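You operate a simulated robot arm through the tools that you are given. There is no shell and no other tool.

You run a simulated robot arm. Do the job below in one go: nothing can be reset, and whatever is moved stays where it is left.

JOB
Soap the scrub brush and scrub the stain off the white folded cloth.
Fine: soap it on the bar; put the brush back and the clean cloth in the basin; the other cloth stays. Set down upright: scrub brush. What is to be rubbed or washed off counts as gone when no trace of it is left.

It is judged by the outcome, as a careful person would: the job done as asked, and still so three seconds after it is handed in. It fails if anything else is knocked over, pushed out of place, dropped, spilled or broken. Flat cloth is picked up by pressing the open fingertips on it (5 to 10 N) and closing them slowly along it; thin cloth reads only 2 to 8 mm in the jaws.

ROBOT AND FRAMES
A 7-joint arm with a two-finger parallel gripper, fixed in place. Base frame: the origin is at the foot of the arm, x ahead of it, y to its left, z up; the work surface is at about z = 865. Lengths are in mm, angles in degrees, forces in N, time in s.
Its first joint turns from -132.0 to 132.0 degrees. Payload 3.91 kg.
Tool frame: the origin (TCP) lies between the finger pads and is the grasp point; the fingertips stand 30 mm ahead of it; z points along the fingers, y is the line along which they close. Largest opening 110 mm; finger width 20, thickness 10; the body of the gripper, 48 by 112 mm, starts 55 mm behind the TCP.
Orientation is that of the tool frame in the base frame, as a unit quaternion [x, y, z, w]. With the fingers straight down and closing along the base's y, the tool's x points along the base's -x, its y along +y and its z along -z.

CONTROLS
- The arm moves only by the tool move_arm. Its argument "moves" is a list of rows, each a list of 7 numbers: the shift along the base's x, y, z in mm, then the turn, a rotation vector about the base's x, y, z in degrees, then the finger opening in mm, from 0 to 110. In form: [[dx, dy, dz, rx, ry, rz, hand], ...]. A call has 1 to 20 rows; each row is the pose to reach, as a shift and turn from the pose commanded when the call began. Each row takes 0.2 s and may step no farther than 50 mm and 8.6 degrees from the row before; otherwise, or with a gripper value out of range, the whole call is refused. Where a pose cannot be reached the arm comes as near as it can. A force on the tool above 90 N (or 10 N above the force at the start of the call, whichever is more), or a blocked arm, ends the call early, and 0.2 s more pass. Each finger travels about 108 mm/s and halts on what it meets, pressing with about 42 N; the grip force reading is that of the motor and also rises with nothing between the fingers. The clock runs only during rows and for 0.2 s after the last one: add rows that repeat a pose to give the fingers time. It gives the time, the measured TCP pose, the force on the tool (base axes), the opening and the grip force at its end, in the units of the frame above (readings bear some noise), with the torque about the TCP (base axes, N m) and any sound that the robot's microphone picked up.
- Cameras (640 x 400 px; columns grow to the right, rows downward): "scene" is fixed at [398.9, -502.1, 1680.7]; the picture's right is [0.99, -0.12, 0.00], its down [-0.06, -0.51, -0.86] and it looks along [0.10, 0.85, -0.51] (base axes); focal length 325 px, centre (320, 200). "wrist" rides on the gripper at [72, 17, -103] in the tool frame; the picture's right is [-0.23, 0.97, 0.00], its down [-0.76, -0.18, -0.62] and it looks along [-0.61, -0.14, 0.78] (tool axes); focal length 222 px, centre (320, 200). There is no depth. A picture from a camera that has moved, and an enlarged one, comes with that camera's place and axes in the base frame and with its lens.
- grab_frame(camera): a new picture of that camera. The clock stands still meanwhile.
- close_up(camera, box): a new picture of the part [left, top, right, bottom] of that camera's present view, enlarged. The clock stands still meanwhile.
- sign_off(): hands the job in; it is judged then, once.

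Places have to be worked out from the pictures, the camera data and where the tool is seen. Open the gripper and draw the arm clear of the work before you hand the job in, unless the task says otherwise.

The tools are called after "Emit:" by a JSON object that holds its "method" and its "body". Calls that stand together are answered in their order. move_arm: Moves the arm, as the interface text tells. Its arguments: {"type":"object","properties":{"moves":{"type":"array","items":{"type":"array","items":{"type":"number"}}}},"required":["moves"]} The other tools are called the same way: grab_frame (camera) takes a picture; close_up (camera, box) takes an enlarged picture of a part of a camera's view; sign_off () hands the job in.

At the start:

```text
time_s: 0.0
ee_pos: [246.7, 697.3, 1218.8]
tcp_rot: [-0.001, 1.0, 0.0, -0.001]
contact_force: [-0.6, 0.6, 0.4]
wrist_torque: [0.03, -0.02, 0.01]
gripper_width: 109.9
gripper_force: 0.1
```

scene: 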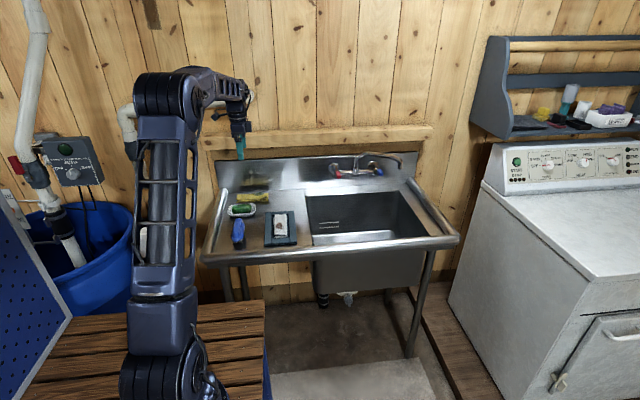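
wrist: 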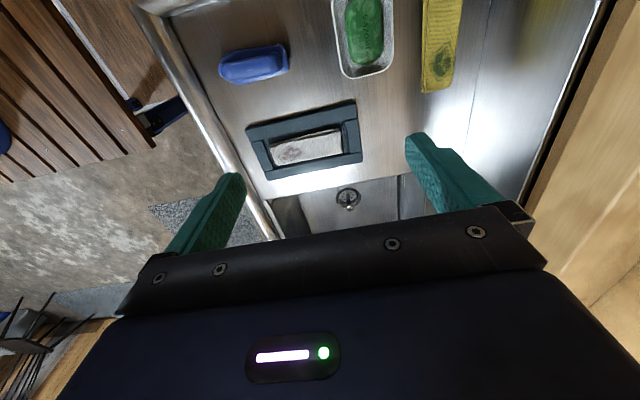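

I'll look closer at the drainboard with the brush, soap and cloths before moving anything.

Emit:
{"method": "close_up", "body": {"camera": "scene", "box": [200, 170, 340, 258]}}

Emit:
{"method": "close_up", "body": {"camera": "wrist", "box": [200, 0, 480, 175]}}

Emit:
{"method": "close_up", "body": {"camera": "scene", "box": [290, 140, 470, 252]}}

```text
4.55 times, centred on (270, 214) of scene
camera zoom: at [398.9, -502.1, 1680.7], right [0.99, -0.12, 0.0], down [-0.06, -0.51, -0.86], along [0.1, 0.85, -0.51], focal length 1477 px, centre (547, 136)
```

zoom: 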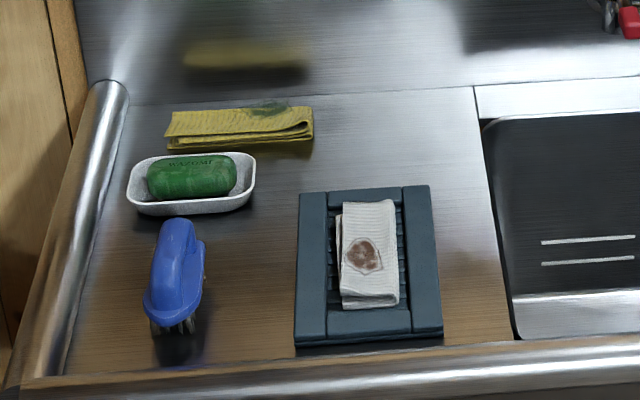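

```text
2.29 times, centred on (340, 88) of wrist
camera zoom: at [175.2, 715.4, 1321.5], right [0.23, 0.97, 0.0], down [0.76, -0.18, 0.62], along [0.61, -0.14, -0.78], focal length 508 px, centre (274, 457)
```

zoom: 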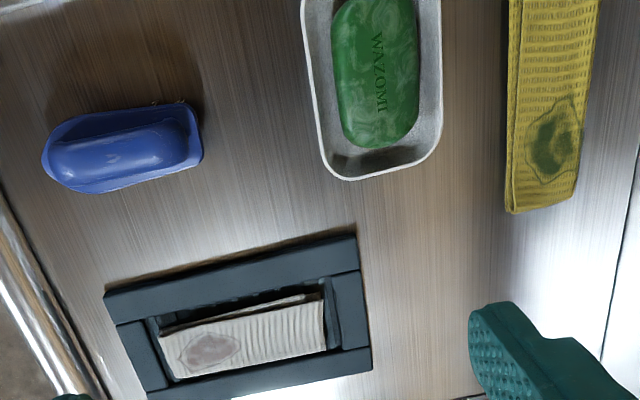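

```text
3.56 times, centred on (380, 196) of scene
camera zoom: at [398.9, -502.1, 1680.7], right [0.99, -0.12, 0.0], down [-0.06, -0.51, -0.86], along [0.1, 0.85, -0.51], focal length 1155 px, centre (107, 214)
```

zoom: 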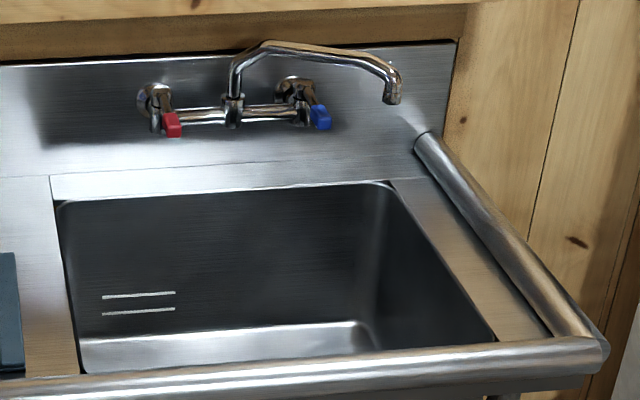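

The brush is judged at about (200, 600) with its long axis near y, the soap in its dish at (195, 780), and the stained white cloth in the dark tray near (370, 620). I turn the tool 90° so the fingers close along x and hover above the brush for a closer look.

Emit:
{"method": "move_arm", "body": {"moves": [[-4, -8, -10, 0, 0, 7.5, 110], [-8, -16, -20, 0, 0, 15, 110], [-12, -24, -30, 0, 0, 22.5, 110], [-16, -32, -40, 0, 0, 30, 110], [-20, -40, -50, 0, 0, 37.5, 110], [-24, -48, -60, 0, 0, 45, 110], [-28, -57, -70, 0, 0, 52.5, 110], [-32, -65, -80, 0, 0, 60, 110], [-36, -73, -90, 0, 0, 67.5, 110], [-40, -81, -100, 0, 0, 75, 110], [-44, -89, -110, 0, 0, 82.5, 110], [-47, -97, -119, 0, 0, 90, 110], [-47, -97, -119, 0, 0, 90, 110]]}}

Emit:
{"method": "grab_frame", "body": {"camera": "wrist"}}

Emit:
{"method": "grab_frame", "body": {"camera": "scene"}}

```text
time_s: 2.8
ee_pos: [199.2, 600.4, 1098.2]
tcp_rot: [0.708, -0.706, 0.001, 0.0]
contact_force: [0.3, 0.3, 0.2]
wrist_torque: [0.0, -0.05, -0.02]
gripper_width: 110.3
gripper_force: 0.1
```

```text
taken
camera wrist: at [183.5, 528.8, 1202.0], right [-0.97, 0.23, 0.0], down [0.18, 0.76, 0.62], along [0.14, 0.61, -0.78], focal length 222 px, centre (320, 200)
```

wrist: 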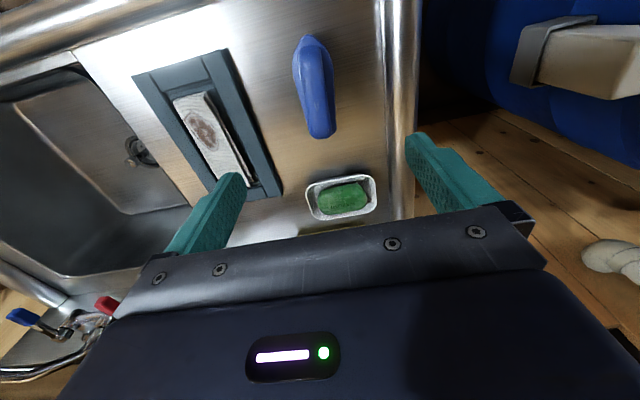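

```text
taken
```

scene: 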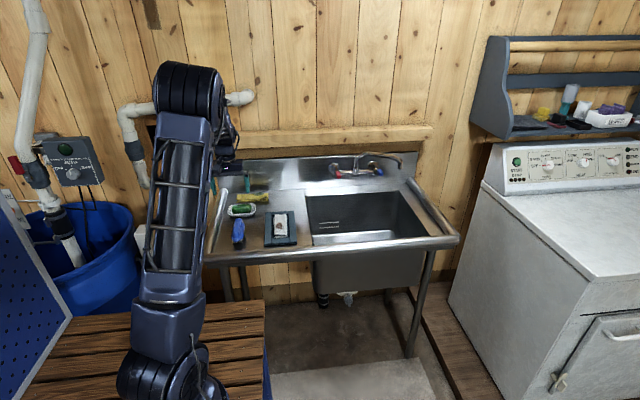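

The brush lies close under the tool; I enlarge it to read its outline, tilt and height.

Emit:
{"method": "close_up", "body": {"camera": "wrist", "box": [240, 10, 400, 110]}}

Emit:
{"method": "close_up", "body": {"camera": "wrist", "box": [120, 40, 280, 200]}}

Emit:
{"method": "close_up", "body": {"camera": "scene", "box": [210, 195, 270, 258]}}

```text
4.00 times, centred on (320, 60) of wrist
camera zoom: at [183.5, 528.8, 1202.0], right [-0.97, 0.23, 0.0], down [0.18, 0.76, 0.62], along [0.14, 0.61, -0.78], focal length 888 px, centre (320, 760)
```

zoom: 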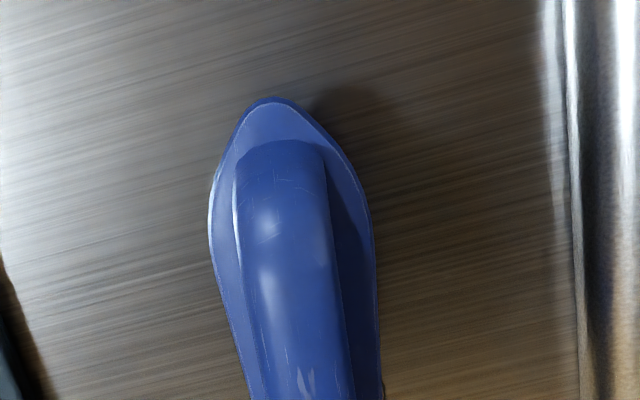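

```text
2.50 times, centred on (200, 120) of wrist
camera zoom: at [183.5, 528.8, 1202.0], right [-0.97, 0.23, 0.0], down [0.18, 0.76, 0.62], along [0.14, 0.61, -0.78], focal length 555 px, centre (620, 400)
```

zoom: 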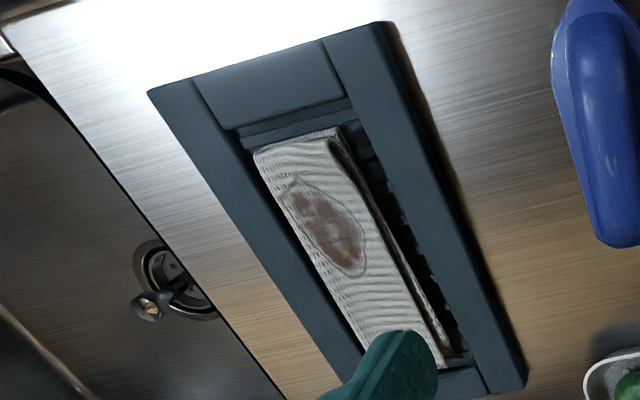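

```text
6.35 times, centred on (240, 226) of scene
camera zoom: at [398.9, -502.1, 1680.7], right [0.99, -0.12, 0.0], down [-0.06, -0.51, -0.86], along [0.1, 0.85, -0.51], focal length 2063 px, centre (828, 32)
```

zoom: 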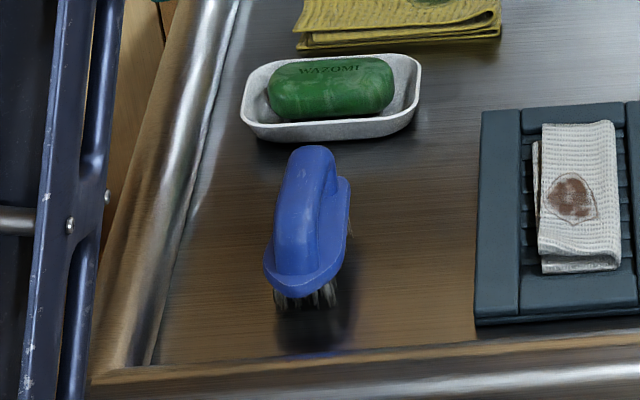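

The brush reads as 120 mm long, about 48 mm wide at its flange, with a 29 mm wide raised handle, centred near (203, 597) and yawed about -5° from y. I go lower for a closer look to judge its heights.

Emit:
{"method": "move_arm", "body": {"moves": [[1, -1, -25, 0, 0, -1.5, 110], [2, -2, -50, 0, 0, -3, 110], [3, -3, -75, 0, 0, -4.5, 110], [3.5, -4, -90, 0, 0, -5, 110], [3.5, -4, -90, 0, 0, -5, 110]]}}

Emit:
{"method": "grab_frame", "body": {"camera": "wrist"}}

Emit:
{"method": "close_up", "body": {"camera": "scene", "box": [200, 180, 280, 258]}}

```text
time_s: 4.0
ee_pos: [203.1, 597.1, 1010.3]
tcp_rot: [-0.675, 0.738, 0.0, -0.001]
contact_force: [0.6, -0.3, 0.2]
wrist_torque: [0.0, -0.03, 0.01]
gripper_width: 110.2
gripper_force: 0.0
```

```text
taken
camera wrist: at [181.4, 527.0, 1112.6], right [-0.95, 0.31, 0.0], down [0.24, 0.74, 0.62], along [0.19, 0.59, -0.78], focal length 222 px, centre (320, 200)
```

wrist: 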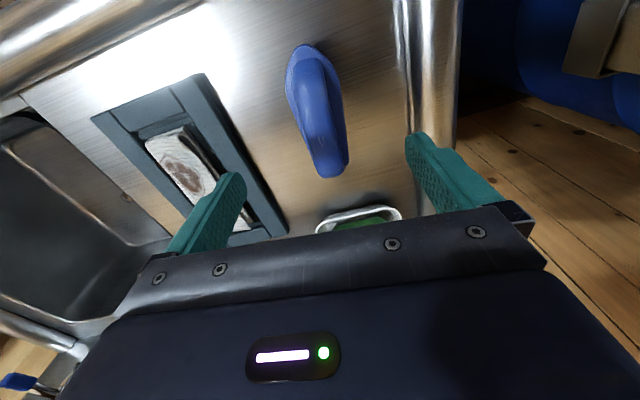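

```text
5.13 times, centred on (240, 219) of scene
camera zoom: at [398.9, -502.1, 1680.7], right [0.99, -0.12, 0.0], down [-0.06, -0.51, -0.86], along [0.1, 0.85, -0.51], focal length 1666 px, centre (730, 103)
```

zoom: 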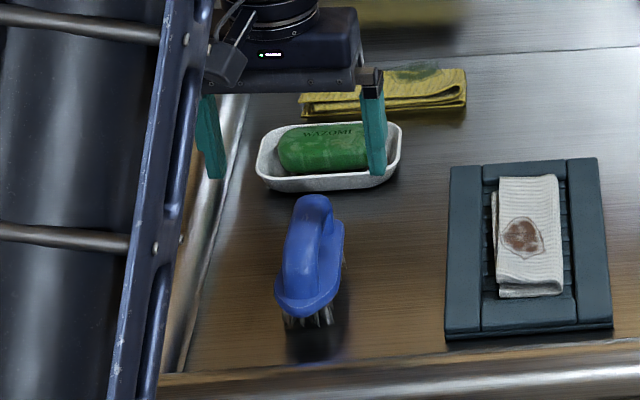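

I zoom in the wrist view to fix the brush's height and pose.

Emit:
{"method": "close_up", "body": {"camera": "wrist", "box": [240, 30, 400, 190]}}

Emit:
{"method": "close_up", "body": {"camera": "scene", "box": [222, 207, 254, 252]}}

```text
2.50 times, centred on (320, 110) of wrist
camera zoom: at [181.4, 527.0, 1112.6], right [-0.95, 0.31, 0.0], down [0.24, 0.74, 0.62], along [0.19, 0.59, -0.78], focal length 555 px, centre (320, 425)
```

zoom: 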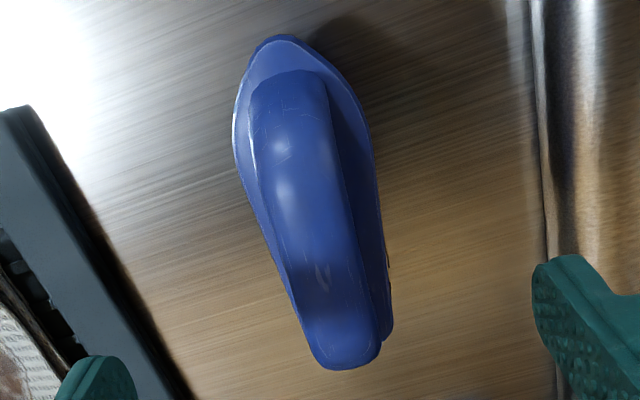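

```text
8.89 times, centred on (238, 230) of scene
camera zoom: at [398.9, -502.1, 1680.7], right [0.99, -0.12, 0.0], down [-0.06, -0.51, -0.86], along [0.1, 0.85, -0.51], focal length 2888 px, centre (1049, -62)
```

zoom: 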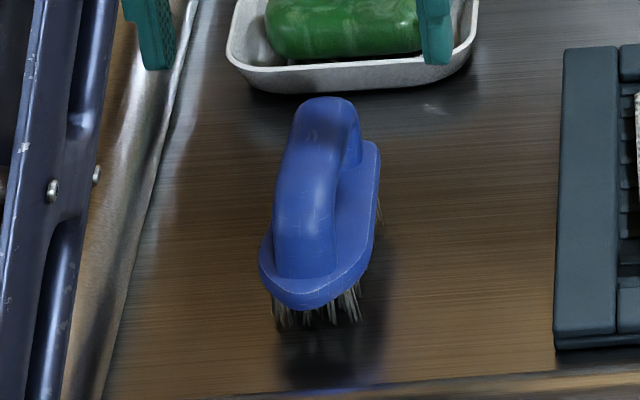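

The handle ridge is about 26 mm wide around x = 205, top near z = 925–930, with the flange top near z = 900. I descend so the fingertips end just above the flange and close on the ridge.

Emit:
{"method": "move_arm", "body": {"moves": [[1, -2, -25, 0, 0, 0, 90], [1.5, -3, -50, 0, 0, 0, 80], [1.5, -3, -65, 0, 0, 0, 70], [1.5, -3, -74, 0, 0, 0, 64], [1.5, -3, -74, 0, 0, 0, 64]]}}

Emit:
{"method": "grab_frame", "body": {"camera": "wrist"}}

Emit:
{"method": "close_up", "body": {"camera": "scene", "box": [210, 190, 270, 250]}}

```text
time_s: 5.2
ee_pos: [203.8, 593.9, 936.1]
tcp_rot: [-0.675, 0.737, 0.0, 0.0]
contact_force: [-0.1, -0.2, -0.8]
wrist_torque: [0.02, 0.01, 0.0]
gripper_width: 64.0
gripper_force: 0.1
```

```text
taken
camera wrist: at [182.6, 523.9, 1038.4], right [-0.95, 0.31, 0.0], down [0.24, 0.74, 0.62], along [0.19, 0.59, -0.78], focal length 222 px, centre (320, 200)
```

wrist: 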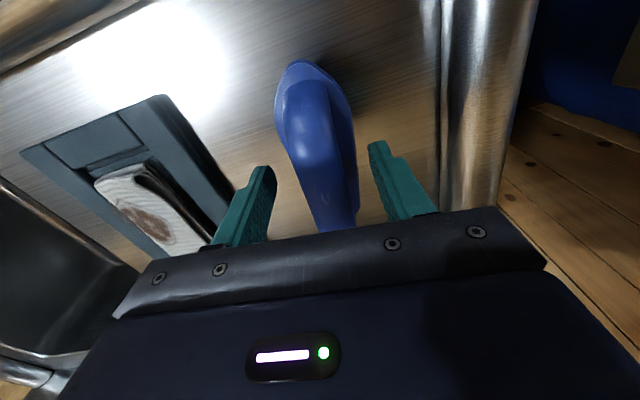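

```text
6.67 times, centred on (240, 220) of scene
camera zoom: at [398.9, -502.1, 1680.7], right [0.99, -0.12, 0.0], down [-0.06, -0.51, -0.86], along [0.1, 0.85, -0.51], focal length 2166 px, centre (853, 67)
```

zoom: 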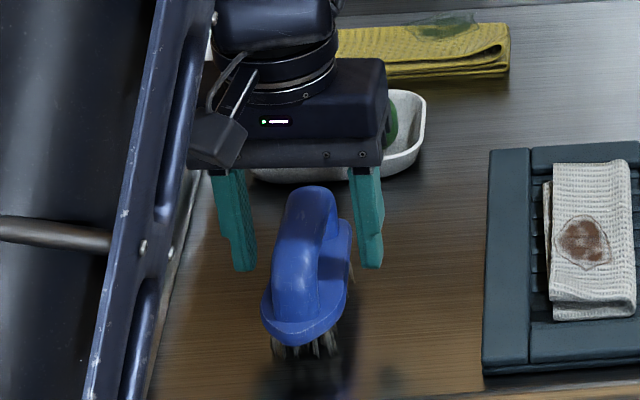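

The fingers straddle the ridge, whose middle appears 3–4 mm to the -x side. I shift by that and close.

Emit:
{"method": "move_arm", "body": {"moves": [[-3.5, 0, 0, 0, 0, 0, 64], [-3.5, 0, 0, 0, 0, 0, 50], [-3.5, 0, 0, 0, 0, 0, 40], [-3.5, 0, 0, 0, 0, 0, 32], [-3.5, 0, 0, 0, 0, 0, 26], [-3.5, 0, 0, 0, 0, 0, 20], [-3.5, 0, 0, 0, 0, 0, 10], [-3.5, 0, 0, 0, 0, 0, 10]]}}

Emit:
{"method": "grab_frame", "body": {"camera": "wrist"}}

Emit:
{"method": "close_up", "body": {"camera": "scene", "box": [210, 190, 270, 250]}}

```text
time_s: 7.0
ee_pos: [199.8, 593.8, 935.5]
tcp_rot: [-0.676, 0.737, 0.0, 0.0]
contact_force: [0.8, -1.3, 1.8]
wrist_torque: [0.02, 0.03, 0.07]
gripper_width: 26.0
gripper_force: 41.4
```

```text
taken
camera wrist: at [179.0, 523.9, 1038.6], right [-0.95, 0.31, 0.0], down [0.24, 0.74, 0.62], along [0.19, 0.59, -0.78], focal length 222 px, centre (320, 200)
```

wrist: 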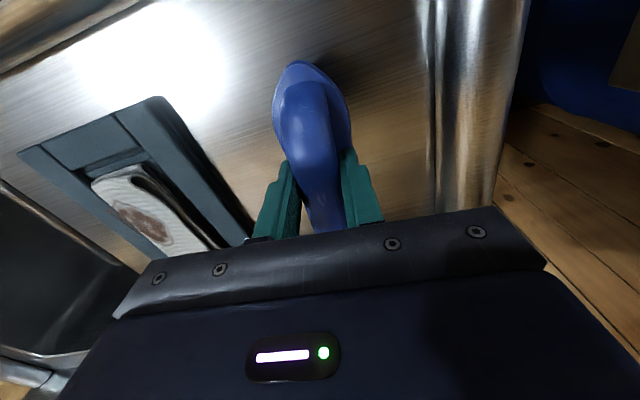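

```text
6.67 times, centred on (240, 220) of scene
camera zoom: at [398.9, -502.1, 1680.7], right [0.99, -0.12, 0.0], down [-0.06, -0.51, -0.86], along [0.1, 0.85, -0.51], focal length 2166 px, centre (853, 67)
```

zoom: 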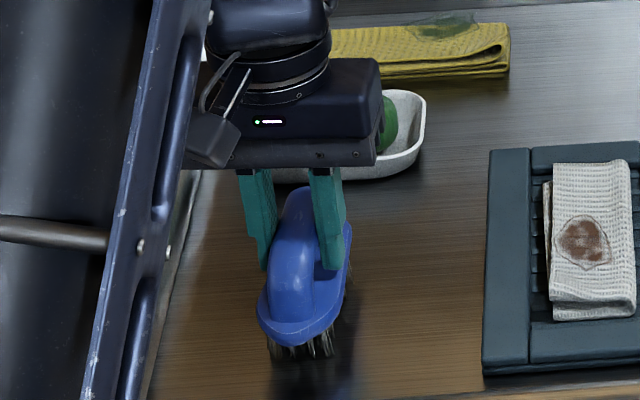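

The brush is held at 26 mm. I note its home pose (TCP about (200, 594, 935.5), tool yaw -95°), lift it, and turn it along x above the soap at about (198, 780).

Emit:
{"method": "move_arm", "body": {"moves": [[0, 0, 5, 0, 0, 0, 10], [0, 0, 20, 0, 0, 0, 10], [0, 0, 50, 0, 0, 0, 10], [0, 0, 80, 0, 0, 0, 10], [0, 0, 110, 0, 0, 0, 10], [0, 17, 110, 0, 0, -8, 10], [0, 34, 110, 0, 0, -16, 10], [0, 51, 110, 0, 0, -24, 10], [0, 68, 110, 0, 0, -32, 10], [0, 85, 110, 0, 0, -40, 10], [0, 102, 110, 0, 0, -48, 10], [0, 119, 110, 0, 0, -56, 10], [0, 136, 110, 0, 0, -64, 10], [0, 153, 110, 0, 0, -72, 10], [0, 170, 110, 0, 0, -80, 10], [-2, 186, 110, 0, 0, -85, 10], [-2, 186, 110, 0, 0, -85, 10]]}}

Emit:
{"method": "grab_frame", "body": {"camera": "wrist"}}

Emit:
{"method": "close_up", "body": {"camera": "scene", "box": [200, 150, 300, 250]}}

```text
time_s: 10.6
ee_pos: [198.1, 779.4, 1045.7]
tcp_rot: [0.001, 1.0, 0.0, 0.001]
contact_force: [-0.1, 0.1, -0.9]
wrist_torque: [-0.01, 0.0, -0.04]
gripper_width: 25.4
gripper_force: 41.8
```

```text
taken
camera wrist: at [127.3, 797.0, 1148.7], right [0.23, 0.97, 0.0], down [0.76, -0.18, 0.62], along [0.61, -0.14, -0.78], focal length 222 px, centre (320, 200)
```

wrist: 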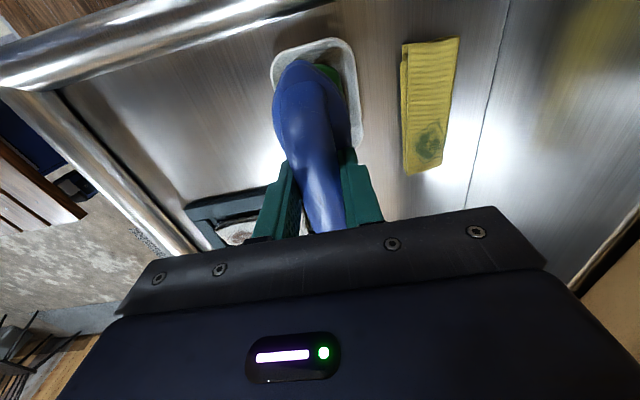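

```text
4.00 times, centred on (250, 200) of scene
camera zoom: at [398.9, -502.1, 1680.7], right [0.99, -0.12, 0.0], down [-0.06, -0.51, -0.86], along [0.1, 0.85, -0.51], focal length 1300 px, centre (600, 200)
```

zoom: 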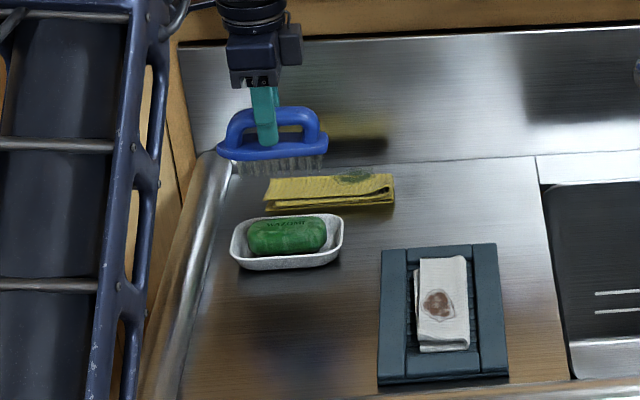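

The brush hangs well above the soap, bristles spanning about 100 mm and centred roughly 10 mm to +x of the TCP. I shift -9 mm in x and descend, stopping just above the bar.

Emit:
{"method": "move_arm", "body": {"moves": [[-5, -1, -20, 0, 0, 0, 10], [-9, -1, -40, 0, 0, 0, 10], [-9, -1, -55, 0, 0, 0, 10], [-9, -1, -62, 0, 0, 0, 10], [-9, -1, -65, 0, 0, 0, 10]]}}

Emit:
{"method": "close_up", "body": {"camera": "scene", "box": [205, 170, 285, 220]}}

Emit:
{"method": "grab_frame", "body": {"camera": "wrist"}}

```text
time_s: 11.8
ee_pos: [188.9, 778.0, 980.6]
tcp_rot: [-0.001, 1.0, 0.0, 0.0]
contact_force: [0.7, 0.3, -1.7]
wrist_torque: [0.0, 0.01, 0.03]
gripper_width: 25.0
gripper_force: 41.8
```

```text
8.00 times, centred on (245, 195) of scene
camera zoom: at [398.9, -502.1, 1680.7], right [0.99, -0.12, 0.0], down [-0.06, -0.51, -0.86], along [0.1, 0.85, -0.51], focal length 2600 px, centre (920, 240)
```

zoom: 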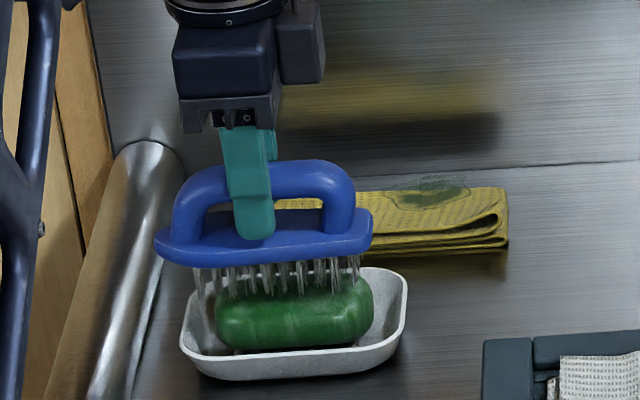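

```text
taken
camera wrist: at [118.3, 796.1, 1083.4], right [0.23, 0.97, 0.0], down [0.76, -0.18, 0.62], along [0.61, -0.14, -0.78], focal length 222 px, centre (320, 200)
```

wrist: 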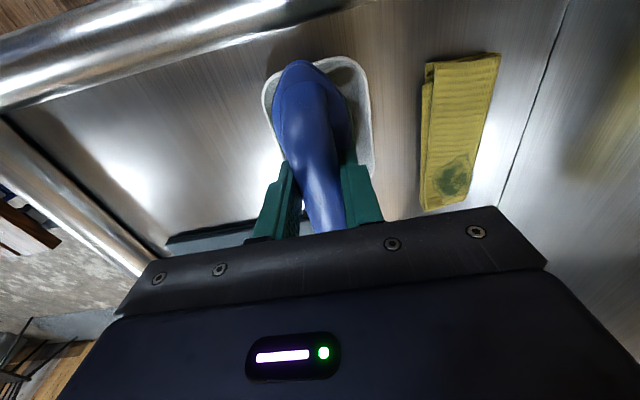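

The bristles are just over the bar, about 8 mm too far to -x. I shift +7 mm and lower gently, watching the force.

Emit:
{"method": "move_arm", "body": {"moves": [[7, 0, 0, 0, 0, 0, 10], [7, 0, -2, 0, 0, 0, 10], [7, 0, -4, 0, 0, 0, 10], [7, 0, -6, 0, 0, 0, 10]]}}

```text
time_s: 12.8
ee_pos: [197.8, 779.7, 975.2]
tcp_rot: [0.0, 1.0, 0.0, 0.0]
contact_force: [0.5, -1.4, 1.1]
wrist_torque: [0.0, -0.01, 0.01]
gripper_width: 25.6
gripper_force: 42.2
```

Only about 1–2 N so far; I continue down in small steps.

Emit:
{"method": "move_arm", "body": {"moves": [[0, 0, -1.5, 0, 0, 0, 10], [0, 0, -3, 0, 0, 0, 10], [0, 0, -4, 0, 0, 0, 10]]}}

Emit:
{"method": "close_up", "body": {"camera": "scene", "box": [205, 170, 285, 220]}}

```text
time_s: 13.6
ee_pos: [195.6, 778.4, 974.4]
tcp_rot: [0.001, 1.0, 0.003, -0.001]
contact_force: [-1.8, -2.2, 39.1]
wrist_torque: [-0.04, 0.01, -0.01]
gripper_width: 25.5
gripper_force: 41.7
```

```text
8.00 times, centred on (245, 195) of scene
camera zoom: at [398.9, -502.1, 1680.7], right [0.99, -0.12, 0.0], down [-0.06, -0.51, -0.86], along [0.1, 0.85, -0.51], focal length 2600 px, centre (920, 240)
```

zoom: 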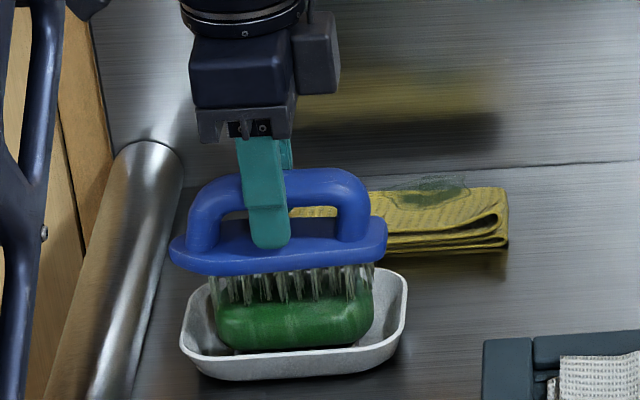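

Contact is stiff at z ≈ 975 (39 N at 4 mm overtravel). I back off to about 10 N and rub with short strokes along x.

Emit:
{"method": "move_arm", "body": {"moves": [[0, 0, 3, 0, 0, 0, 10], [4, 0, 3, 0, 0, 0, 10], [8, 0, 3, 0, 0, 0, 10], [4, 0, 3, 0, 0, 0, 10], [0, 0, 3, 0, 0, 0, 10], [-4, 0, 3, 0, 0, 0, 10], [-8, 0, 3, 0, 0, 0, 10], [-4, 0, 3, 0, 0, 0, 10], [0, 0, 3, 0, 0, 0, 10], [4, 0, 3, 0, 0, 0, 10], [8, 0, 3, 0, 0, 0, 10]]}}

Emit:
{"method": "close_up", "body": {"camera": "scene", "box": [205, 170, 285, 220]}}

```text
time_s: 16.0
ee_pos: [204.4, 778.4, 973.4]
tcp_rot: [0.0, 1.0, 0.0, 0.0]
contact_force: [-3.5, -0.9, 11.0]
wrist_torque: [-0.02, 0.36, 0.01]
gripper_width: 25.3
gripper_force: 41.9
```

```text
8.00 times, centred on (245, 195) of scene
camera zoom: at [398.9, -502.1, 1680.7], right [0.99, -0.12, 0.0], down [-0.06, -0.51, -0.86], along [0.1, 0.85, -0.51], focal length 2600 px, centre (920, 240)
```

zoom: 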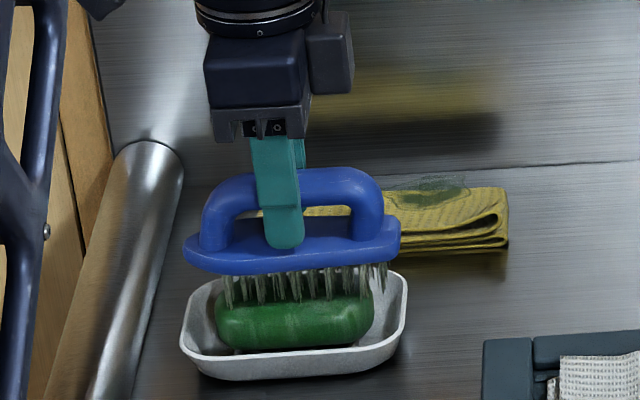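

About 11 N with 3.5 N friction, and neither dish nor bar has moved. I do more strokes with the same pressure, then lift and look at the bristles.

Emit:
{"method": "move_arm", "body": {"moves": [[-5, 0, 0, 0, 0, 0, 10], [-11, 0, 0, 0, 0, 0, 10], [-17, 0, 0, 0, 0, 0, 10], [-20, 0, 0, 0, 0, 0, 10], [-14, 3, 0, 0, 0, 0, 10], [-8, 3, 0, 0, 0, 0, 10], [-2, 3, 0, 0, 0, 0, 10], [-8, 0, 0, 0, 0, 0, 10], [-14, -3, 0, 0, 0, 0, 10], [-20, -3, 0, 0, 0, 0, 10], [-14, 0, 0, 0, 0, 0, 10], [-8, 0, 0, 0, 0, 0, 10], [-2, 0, 0, 0, 0, 0, 10], [-8, 0, 0, 0, 0, 0, 10], [-8, 0, 10, 0, 0, 0, 10], [-8, 0, 40, 0, 0, 0, 10], [-8, 0, 80, 0, 0, 0, 10], [-8, 0, 80, 0, 0, 0, 10]]}}

Emit:
{"method": "close_up", "body": {"camera": "scene", "box": [205, 150, 285, 220]}}

Emit:
{"method": "grab_frame", "body": {"camera": "wrist"}}

```text
time_s: 19.8
ee_pos: [196.0, 777.8, 1053.3]
tcp_rot: [0.0, 1.0, 0.0, 0.0]
contact_force: [0.5, 0.4, -1.2]
wrist_torque: [0.03, -0.04, -0.01]
gripper_width: 25.6
gripper_force: 42.3
```

```text
5.71 times, centred on (245, 185) of scene
camera zoom: at [398.9, -502.1, 1680.7], right [0.99, -0.12, 0.0], down [-0.06, -0.51, -0.86], along [0.1, 0.85, -0.51], focal length 1857 px, centre (749, 286)
```

zoom: 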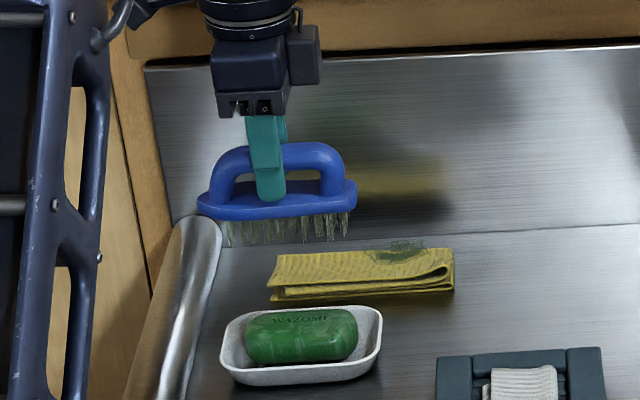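

```text
taken
camera wrist: at [125.8, 795.5, 1156.1], right [0.23, 0.97, 0.0], down [0.76, -0.18, 0.62], along [0.61, -0.14, -0.78], focal length 222 px, centre (320, 200)
```

wrist: 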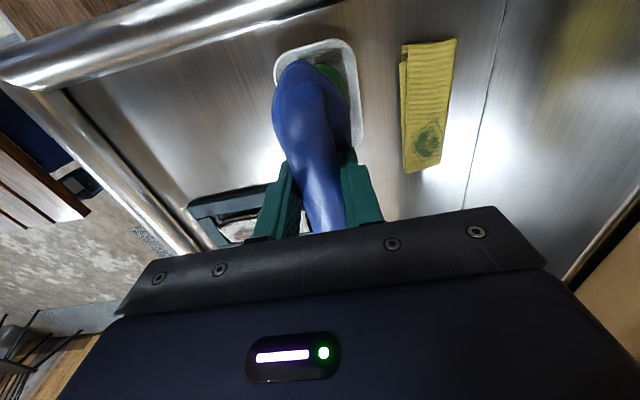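

I zoom in on the bristles to check they carry soap.

Emit:
{"method": "close_up", "body": {"camera": "scene", "box": [226, 168, 256, 186]}}

Emit:
{"method": "close_up", "body": {"camera": "scene", "box": [255, 200, 310, 255]}}

```text
16.00 times, centred on (241, 177) of scene
camera zoom: at [398.9, -502.1, 1680.7], right [0.99, -0.12, 0.0], down [-0.06, -0.51, -0.86], along [0.1, 0.85, -0.51], focal length 5199 px, centre (1584, 568)
```

zoom: 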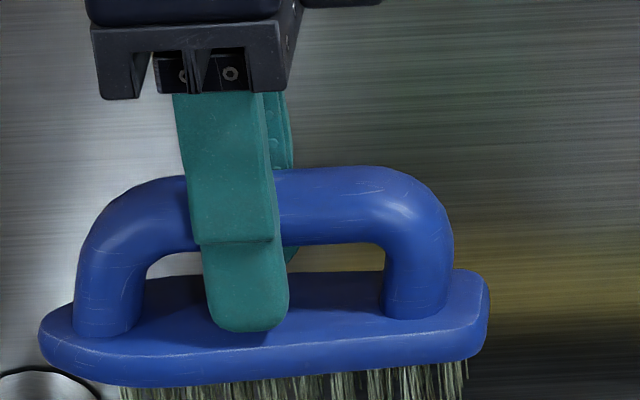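

```text
7.27 times, centred on (282, 228) of scene
camera zoom: at [398.9, -502.1, 1680.7], right [0.99, -0.12, 0.0], down [-0.06, -0.51, -0.86], along [0.1, 0.85, -0.51], focal length 2363 px, centre (593, 0)
```

zoom: 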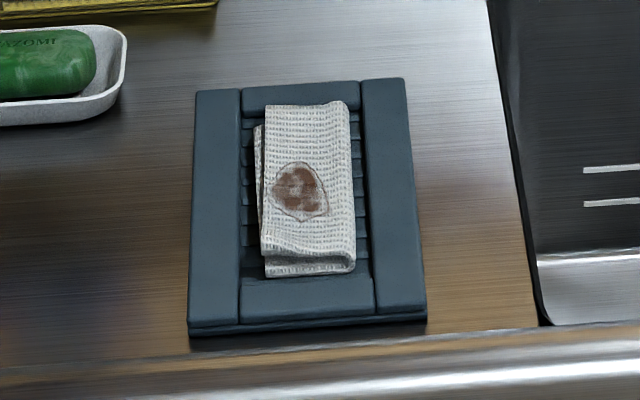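

The bristle tips now look pale green with soap, and the soap and dish are undisturbed. The tray is about 235 × 130 mm with the white cloth about 160 × 52 mm in its recess; I swing the brush back to lie along y and view the cloth from beside it.

Emit:
{"method": "move_arm", "body": {"moves": [[10, -16, 0, 0, 0, 8, 10], [20, -32, 0, 0, 0, 16, 10], [30, -48, 0, 0, 0, 24, 10], [40, -64, 0, 0, 0, 32, 10], [50, -80, 0, 0, 0, 40, 10], [60, -96, 0, 0, 0, 48, 10], [70, -112, 0, 0, 0, 56, 10], [80, -128, 0, 0, 0, 64, 10], [90, -146, 0, 0, 0, 72, 10], [97, -163, 0, 0, 0, 80, 10], [104, -178, 0, 0, 0, 88, 10], [104, -178, 0, 0, 0, 90, 10]]}}

Emit:
{"method": "grab_frame", "body": {"camera": "wrist"}}

Emit:
{"method": "close_up", "body": {"camera": "wrist", "box": [100, 0, 340, 220]}}

```text
time_s: 22.4
ee_pos: [300.2, 601.5, 1054.8]
tcp_rot: [0.707, -0.707, -0.001, 0.0]
contact_force: [0.1, 0.3, -0.9]
wrist_torque: [-0.02, -0.01, -0.02]
gripper_width: 25.4
gripper_force: 41.8
```

```text
taken
camera wrist: at [285.2, 528.7, 1156.4], right [-0.97, 0.23, 0.0], down [0.18, 0.76, 0.62], along [0.14, 0.61, -0.78], focal length 222 px, centre (320, 200)
```

wrist: 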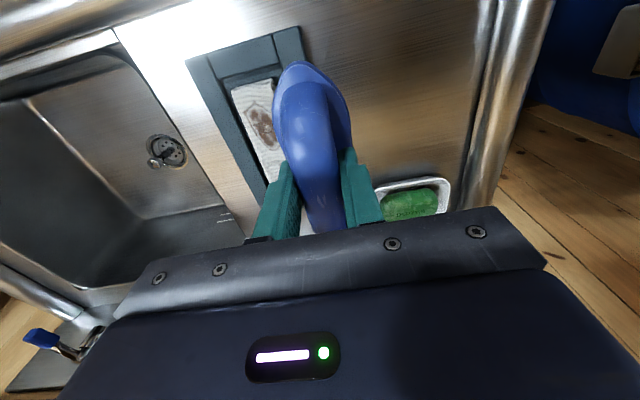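

```text
1.82 times, centred on (220, 110) of wrist
camera zoom: at [285.2, 528.7, 1156.4], right [-0.97, 0.23, 0.0], down [0.18, 0.76, 0.62], along [0.14, 0.61, -0.78], focal length 404 px, centre (502, 364)
```

zoom: 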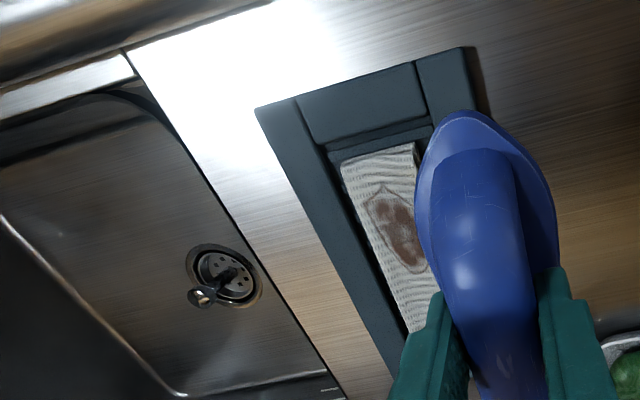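

The stain's centre is judged near (374, 611), the cloth 50 mm wide and running about 3° off y. I move over it with the bristles centred on the stain (they sit about 13 mm behind the TCP) and come down to just above.

Emit:
{"method": "move_arm", "body": {"moves": [[25, 0, 0, 0, 0, -1, 10], [50, 0, 0, 0, 0, -2, 10], [74, -1, -20, 0, 0, -3, 10], [74, -1, -45, 0, 0, -3, 10], [74, -1, -65, 0, 0, -3, 10], [74, -1, -75, 0, 0, -3, 10], [74, -1, -75, 0, 0, -3, 10]]}}

Emit:
{"method": "close_up", "body": {"camera": "scene", "box": [250, 190, 320, 255]}}

Emit:
{"method": "grab_frame", "body": {"camera": "wrist"}}

```text
time_s: 24.0
ee_pos: [375.8, 600.3, 978.3]
tcp_rot: [-0.688, 0.725, 0.0, 0.0]
contact_force: [0.2, 0.4, -0.9]
wrist_torque: [-0.03, -0.04, 0.01]
gripper_width: 25.4
gripper_force: 41.9
```

```text
6.15 times, centred on (285, 222) of scene
camera zoom: at [398.9, -502.1, 1680.7], right [0.99, -0.12, 0.0], down [-0.06, -0.51, -0.86], along [0.1, 0.85, -0.51], focal length 2000 px, centre (535, 62)
```

zoom: 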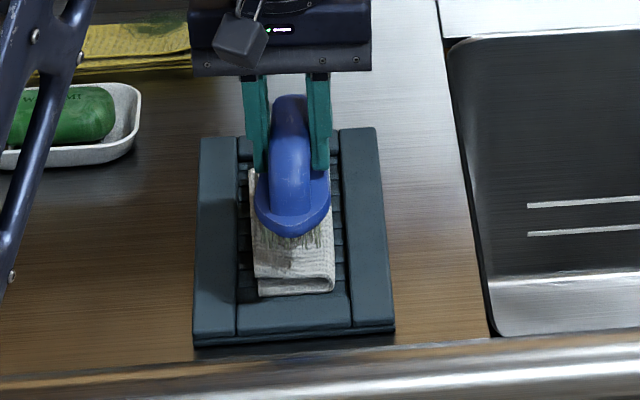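

```text
taken
camera wrist: at [356.0, 529.1, 1081.3], right [-0.96, 0.28, 0.0], down [0.22, 0.75, 0.62], along [0.17, 0.6, -0.78], focal length 222 px, centre (320, 200)
```

wrist: 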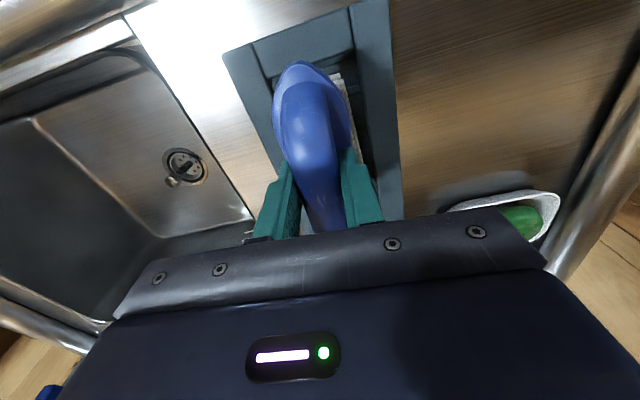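

Alignment looks good. I lower in small steps until the bristles touch the cloth.

Emit:
{"method": "move_arm", "body": {"moves": [[-1, 0, -4, 0, 0, 0, 10], [-1, 0, -7, 0, 0, 0, 10], [-1, 0, -10, 0, 0, 0, 10]]}}

```text
time_s: 24.8
ee_pos: [374.2, 600.0, 968.9]
tcp_rot: [-0.688, 0.726, 0.0, 0.0]
contact_force: [-0.8, 0.5, -2.1]
wrist_torque: [0.01, -0.01, 0.0]
gripper_width: 25.3
gripper_force: 42.1
```

No contact yet; continuing down.

Emit:
{"method": "move_arm", "body": {"moves": [[0, 0, -2, 0, 0, 0, 10], [0, 0, -4, 0, 0, 0, 10], [0, 0, -6, 0, 0, 0, 10]]}}

```text
time_s: 25.6
ee_pos: [374.4, 600.9, 963.8]
tcp_rot: [-0.689, 0.725, 0.001, 0.002]
contact_force: [1.9, -0.8, 38.8]
wrist_torque: [0.15, 0.14, -0.01]
gripper_width: 25.6
gripper_force: 42.6
```

Contact with the cloth near z = 966 (39 N at overtravel). I back off to about 10 N and do a few gentle strokes along the cloth, then check.

Emit:
{"method": "move_arm", "body": {"moves": [[0, 0, 3, 0, 0, 0, 10], [0, 5, 3, 0, 0, 0, 10], [0, 11, 3, 0, 0, 0, 10], [0, 17, 3, 0, 0, 0, 10], [0, 11, 3, 0, 0, 0, 10], [0, 5, 3, 0, 0, 0, 10], [0, -1, 3, 0, 0, 0, 10], [0, -7, 3, 0, 0, 0, 10], [0, -13, 3, 0, 0, 0, 10], [0, -7, 3, 0, 0, 0, 10], [0, 0, 3, 0, 0, 0, 10]]}}

Emit:
{"method": "close_up", "body": {"camera": "scene", "box": [250, 190, 320, 255]}}

```text
time_s: 28.0
ee_pos: [372.8, 600.8, 967.0]
tcp_rot: [-0.688, 0.726, 0.0, 0.0]
contact_force: [-0.5, 0.2, -1.2]
wrist_torque: [0.02, -0.01, 0.03]
gripper_width: 25.0
gripper_force: 42.2
```

```text
6.15 times, centred on (285, 222) of scene
camera zoom: at [398.9, -502.1, 1680.7], right [0.99, -0.12, 0.0], down [-0.06, -0.51, -0.86], along [0.1, 0.85, -0.51], focal length 2000 px, centre (535, 62)
```

zoom: 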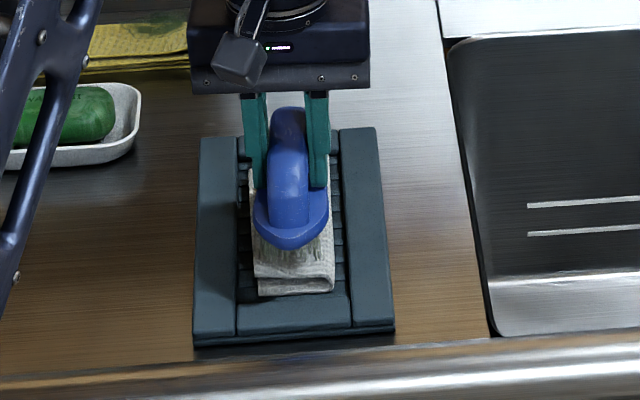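

The contact was lost after backing off, so I lower 1.5 mm and read the force.

Emit:
{"method": "move_arm", "body": {"moves": [[0, 0, -1, 0, 0, 0, 10], [0, 0, -1.6, 0, 0, 0, 10], [0, 0, -1.6, 0, 0, 0, 10]]}}

```text
time_s: 28.8
ee_pos: [372.4, 601.1, 965.0]
tcp_rot: [-0.689, 0.725, 0.0, 0.001]
contact_force: [0.4, 1.0, 11.3]
wrist_torque: [0.09, 0.08, -0.02]
gripper_width: 25.0
gripper_force: 42.1
```

11 N now. I scrub back and forth along y over the stain at this pressure.

Emit:
{"method": "move_arm", "body": {"moves": [[0, 8, 0, 0, 0, 0, 10], [0, 16, 0, 0, 0, 0, 10], [0, 20, 0, 0, 0, 0, 10], [0, 12, 0, 0, 0, 0, 10], [0, 4, 0, 0, 0, 0, 10], [0, -4, 0, 0, 0, 0, 10], [0, -12, 0, 0, 0, 0, 10], [0, -20, 0, 0, 0, 0, 10], [0, -12, 0, 0, 0, 0, 10], [0, -4, 0, 0, 0, 0, 10], [0, 4, 0, 0, 0, 0, 10], [0, 12, 0, 0, 0, 0, 10], [0, 20, 0, 0, 0, 0, 10], [0, 12, 0, 0, 0, 0, 10], [0, 4, 0, 0, 0, 0, 10], [0, -4, 0, 0, 0, 0, 10], [0, -12, 0, 0, 0, 0, 10], [0, -20, 0, 0, 0, 0, 10], [0, -10, 0, 0, 0, 0, 10], [0, 0, 0, 0, 0, 0, 10]]}}

Emit:
{"method": "close_up", "body": {"camera": "scene", "box": [250, 190, 320, 255]}}

```text
time_s: 33.0
ee_pos: [374.8, 598.8, 964.0]
tcp_rot: [-0.688, 0.726, 0.0, 0.001]
contact_force: [-1.7, -6.8, 13.8]
wrist_torque: [-0.37, 0.15, 0.05]
gripper_width: 24.8
gripper_force: 42.5
```

```text
6.15 times, centred on (285, 222) of scene
camera zoom: at [398.9, -502.1, 1680.7], right [0.99, -0.12, 0.0], down [-0.06, -0.51, -0.86], along [0.1, 0.85, -0.51], focal length 2000 px, centre (535, 62)
```

zoom: 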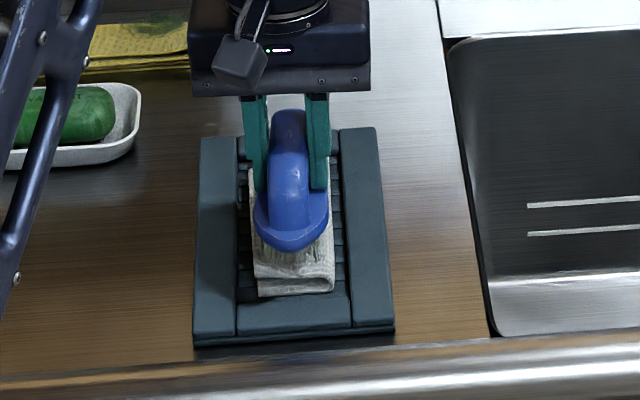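

Steady scrubbing with about 14 N and 7 N drag, and cloth and tray have stayed put. I lift to see the stain.

Emit:
{"method": "move_arm", "body": {"moves": [[0, 0, 10, 0, 0, 0, 10], [0, 0, 40, 0, 0, 0, 10], [0, 0, 80, 0, 0, 0, 10], [0, 0, 100, 0, 0, 0, 10]]}}

Emit:
{"method": "close_up", "body": {"camera": "scene", "box": [255, 200, 310, 255]}}

```text
time_s: 34.0
ee_pos: [374.5, 599.5, 1063.1]
tcp_rot: [-0.689, 0.725, 0.0, 0.0]
contact_force: [0.6, 0.1, -0.9]
wrist_torque: [0.01, 0.02, 0.02]
gripper_width: 24.8
gripper_force: 42.6
```

```text
7.27 times, centred on (282, 228) of scene
camera zoom: at [398.9, -502.1, 1680.7], right [0.99, -0.12, 0.0], down [-0.06, -0.51, -0.86], along [0.1, 0.85, -0.51], focal length 2363 px, centre (593, 0)
```

zoom: 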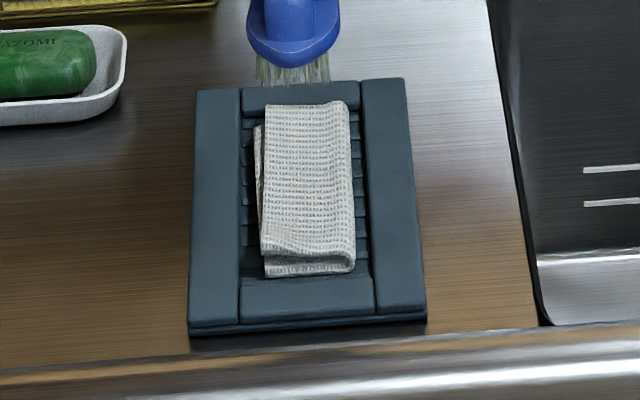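

The stain looks gone; I zoom closely for any leftover trace.

Emit:
{"method": "close_up", "body": {"camera": "scene", "box": [272, 210, 296, 240]}}

Emit:
{"method": "grab_frame", "body": {"camera": "wrist"}}

```text
13.33 times, centred on (284, 225) of scene
camera zoom: at [398.9, -502.1, 1680.7], right [0.99, -0.12, 0.0], down [-0.06, -0.51, -0.86], along [0.1, 0.85, -0.51], focal length 4333 px, centre (800, -133)
```

zoom: 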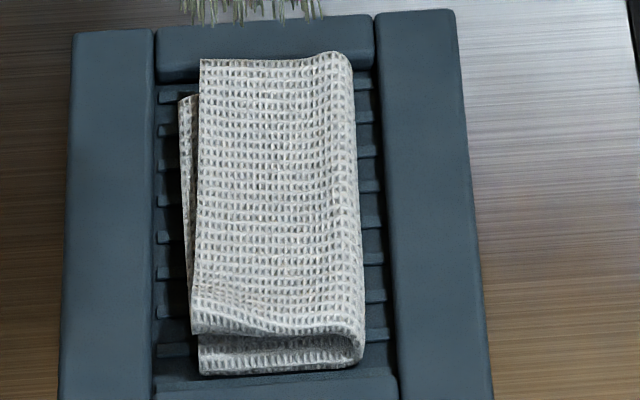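

```text
taken
camera wrist: at [355.1, 528.7, 1167.2], right [-0.96, 0.28, 0.0], down [0.22, 0.75, 0.62], along [0.17, 0.6, -0.78], focal length 222 px, centre (320, 200)
```

wrist: 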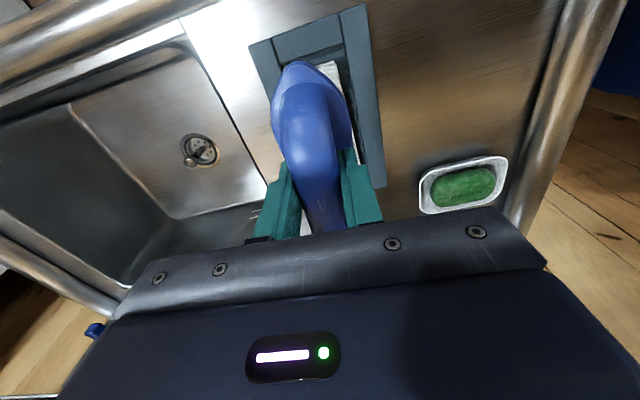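

There may be a few faint warm specks; I zoom further in on the former stain area.

Emit:
{"method": "close_up", "body": {"camera": "scene", "box": [276, 213, 292, 236]}}

Emit:
{"method": "close_up", "body": {"camera": "scene", "box": [278, 220, 290, 228]}}

```text
16.00 times, centred on (284, 224) of scene
camera zoom: at [398.9, -502.1, 1680.7], right [0.99, -0.12, 0.0], down [-0.06, -0.51, -0.86], along [0.1, 0.85, -0.51], focal length 5199 px, centre (896, -192)
```

zoom: 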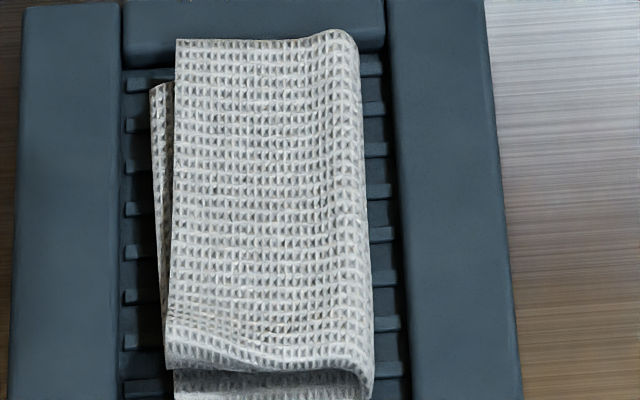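

```text
16.00 times, centred on (284, 224) of scene
camera zoom: at [398.9, -502.1, 1680.7], right [0.99, -0.12, 0.0], down [-0.06, -0.51, -0.86], along [0.1, 0.85, -0.51], focal length 5199 px, centre (896, -184)
```

zoom: 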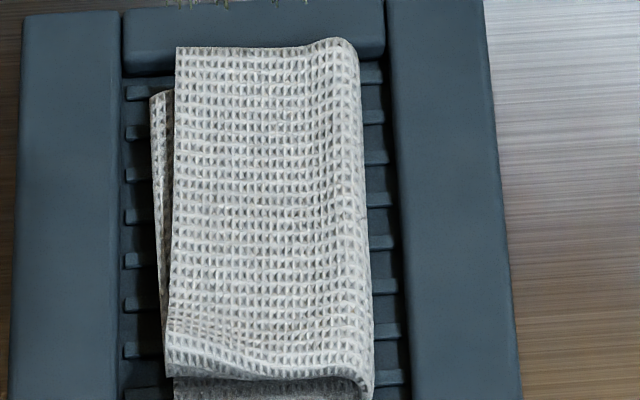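

It looks clean to the eye; for certainty I give one more pass with the soaped brush at the same pressure, with small sideways offsets, then lift.

Emit:
{"method": "move_arm", "body": {"moves": [[0, 0, -40, 0, 0, 0, 10], [0, 0, -80, 0, 0, 0, 10], [0, 0, -96, 0, 0, 0, 10], [0, 0, -100, 0, 0, 0, 10], [4, 8, -100, 0, 0, 0, 10], [4, 16, -100, 0, 0, 0, 10], [4, 22, -100, 0, 0, 0, 10], [4, 12, -100, 0, 0, 0, 10], [4, 2, -100, 0, 0, 0, 10], [4, -8, -100, 0, 0, 0, 10], [4, -18, -100, 0, 0, 0, 10], [-4, -18, -100, 0, 0, 0, 10], [-4, -8, -100, 0, 0, 0, 10], [-4, 2, -100, 0, 0, 0, 10], [-4, 12, -100, 0, 0, 0, 10], [-4, 22, -100, 0, 0, 0, 10], [-4, 12, -100, 0, 0, 0, 10], [-4, 2, -100, 0, 0, 0, 10], [-4, -8, -100, 0, 0, 0, 10], [-4, 0, -100, 0, 0, 0, 10]]}}

Emit:
{"method": "move_arm", "body": {"moves": [[0, 0, 10, 0, 0, 0, 10], [0, 0, 40, 0, 0, 0, 10], [0, 0, 80, 0, 0, 0, 10], [-30, 0, 100, 0, 0, 0, 10], [-60, 0, 100, 0, 0, 0, 10], [-90, 0, 100, 0, 0, 0, 10]]}}

Emit:
{"method": "close_up", "body": {"camera": "scene", "box": [255, 200, 310, 255]}}

Emit:
{"method": "grab_frame", "body": {"camera": "wrist"}}

```text
time_s: 38.2
ee_pos: [370.2, 598.1, 964.4]
tcp_rot: [-0.688, 0.726, 0.0, 0.0]
contact_force: [-0.1, -10.4, 22.6]
wrist_torque: [-0.33, 0.07, 0.02]
gripper_width: 25.2
gripper_force: 42.3
```

```text
time_s: 39.6
ee_pos: [280.6, 599.1, 1063.9]
tcp_rot: [-0.688, 0.726, -0.001, 0.0]
contact_force: [0.7, -0.7, -2.2]
wrist_torque: [0.0, 0.0, -0.01]
gripper_width: 24.8
gripper_force: 42.1
```

```text
7.27 times, centred on (282, 228) of scene
camera zoom: at [398.9, -502.1, 1680.7], right [0.99, -0.12, 0.0], down [-0.06, -0.51, -0.86], along [0.1, 0.85, -0.51], focal length 2363 px, centre (593, 0)
```

zoom: 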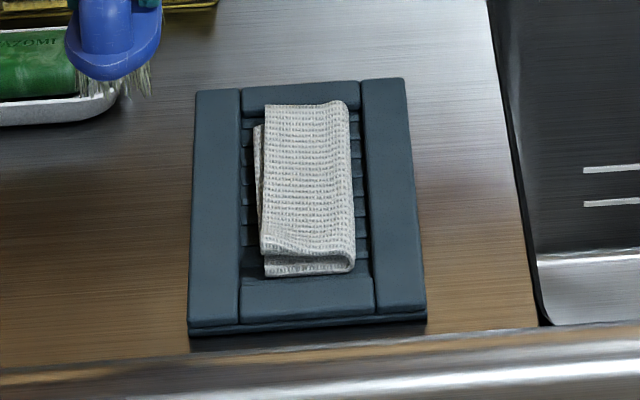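

```text
taken
camera wrist: at [260.9, 528.3, 1166.8], right [-0.96, 0.28, 0.0], down [0.22, 0.75, 0.62], along [0.17, 0.6, -0.78], focal length 222 px, centre (320, 200)
```

wrist: 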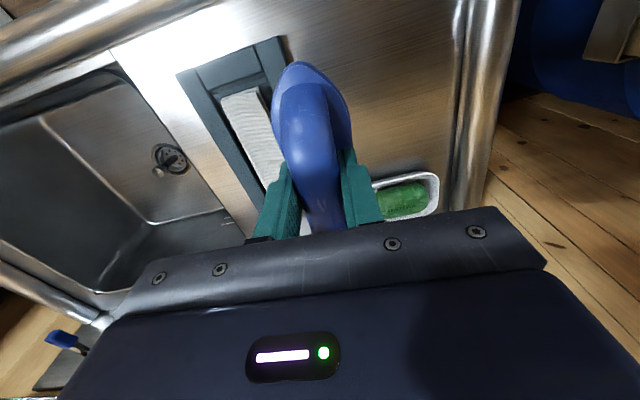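

The cloth is clean and still in place. I carry the brush back over its original spot and descend close to the board.

Emit:
{"method": "move_arm", "body": {"moves": [[-40, -2, 0, 0, 0, -1, 10], [-80.5, -5, 0, 0, 0, -2, 10], [-80.5, -5, -40, 0, 0, -2, 10], [-80.5, -5, -80, 0, 0, -2, 10], [-80.5, -5, -110, 0, 0, -2, 10], [-80.5, -5, -120, 0, 0, -2, 10], [-80.5, -5, -123, 0, 0, -2, 10], [-80.5, -5, -125, 0, 0, -2, 10]]}}

Emit:
{"method": "close_up", "body": {"camera": "scene", "box": [210, 190, 270, 250]}}

```text
time_s: 41.4
ee_pos: [198.7, 595.6, 939.0]
tcp_rot: [-0.675, 0.737, 0.0, 0.0]
contact_force: [0.4, 0.0, -1.5]
wrist_torque: [0.03, 0.0, -0.06]
gripper_width: 25.3
gripper_force: 42.0
```

```text
6.67 times, centred on (240, 220) of scene
camera zoom: at [398.9, -502.1, 1680.7], right [0.99, -0.12, 0.0], down [-0.06, -0.51, -0.86], along [0.1, 0.85, -0.51], focal length 2166 px, centre (853, 67)
```

zoom: 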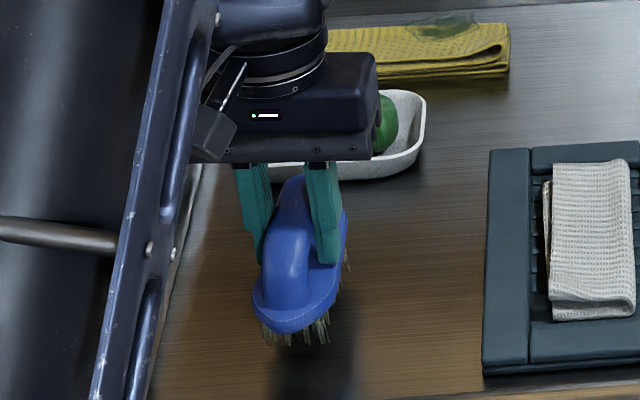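

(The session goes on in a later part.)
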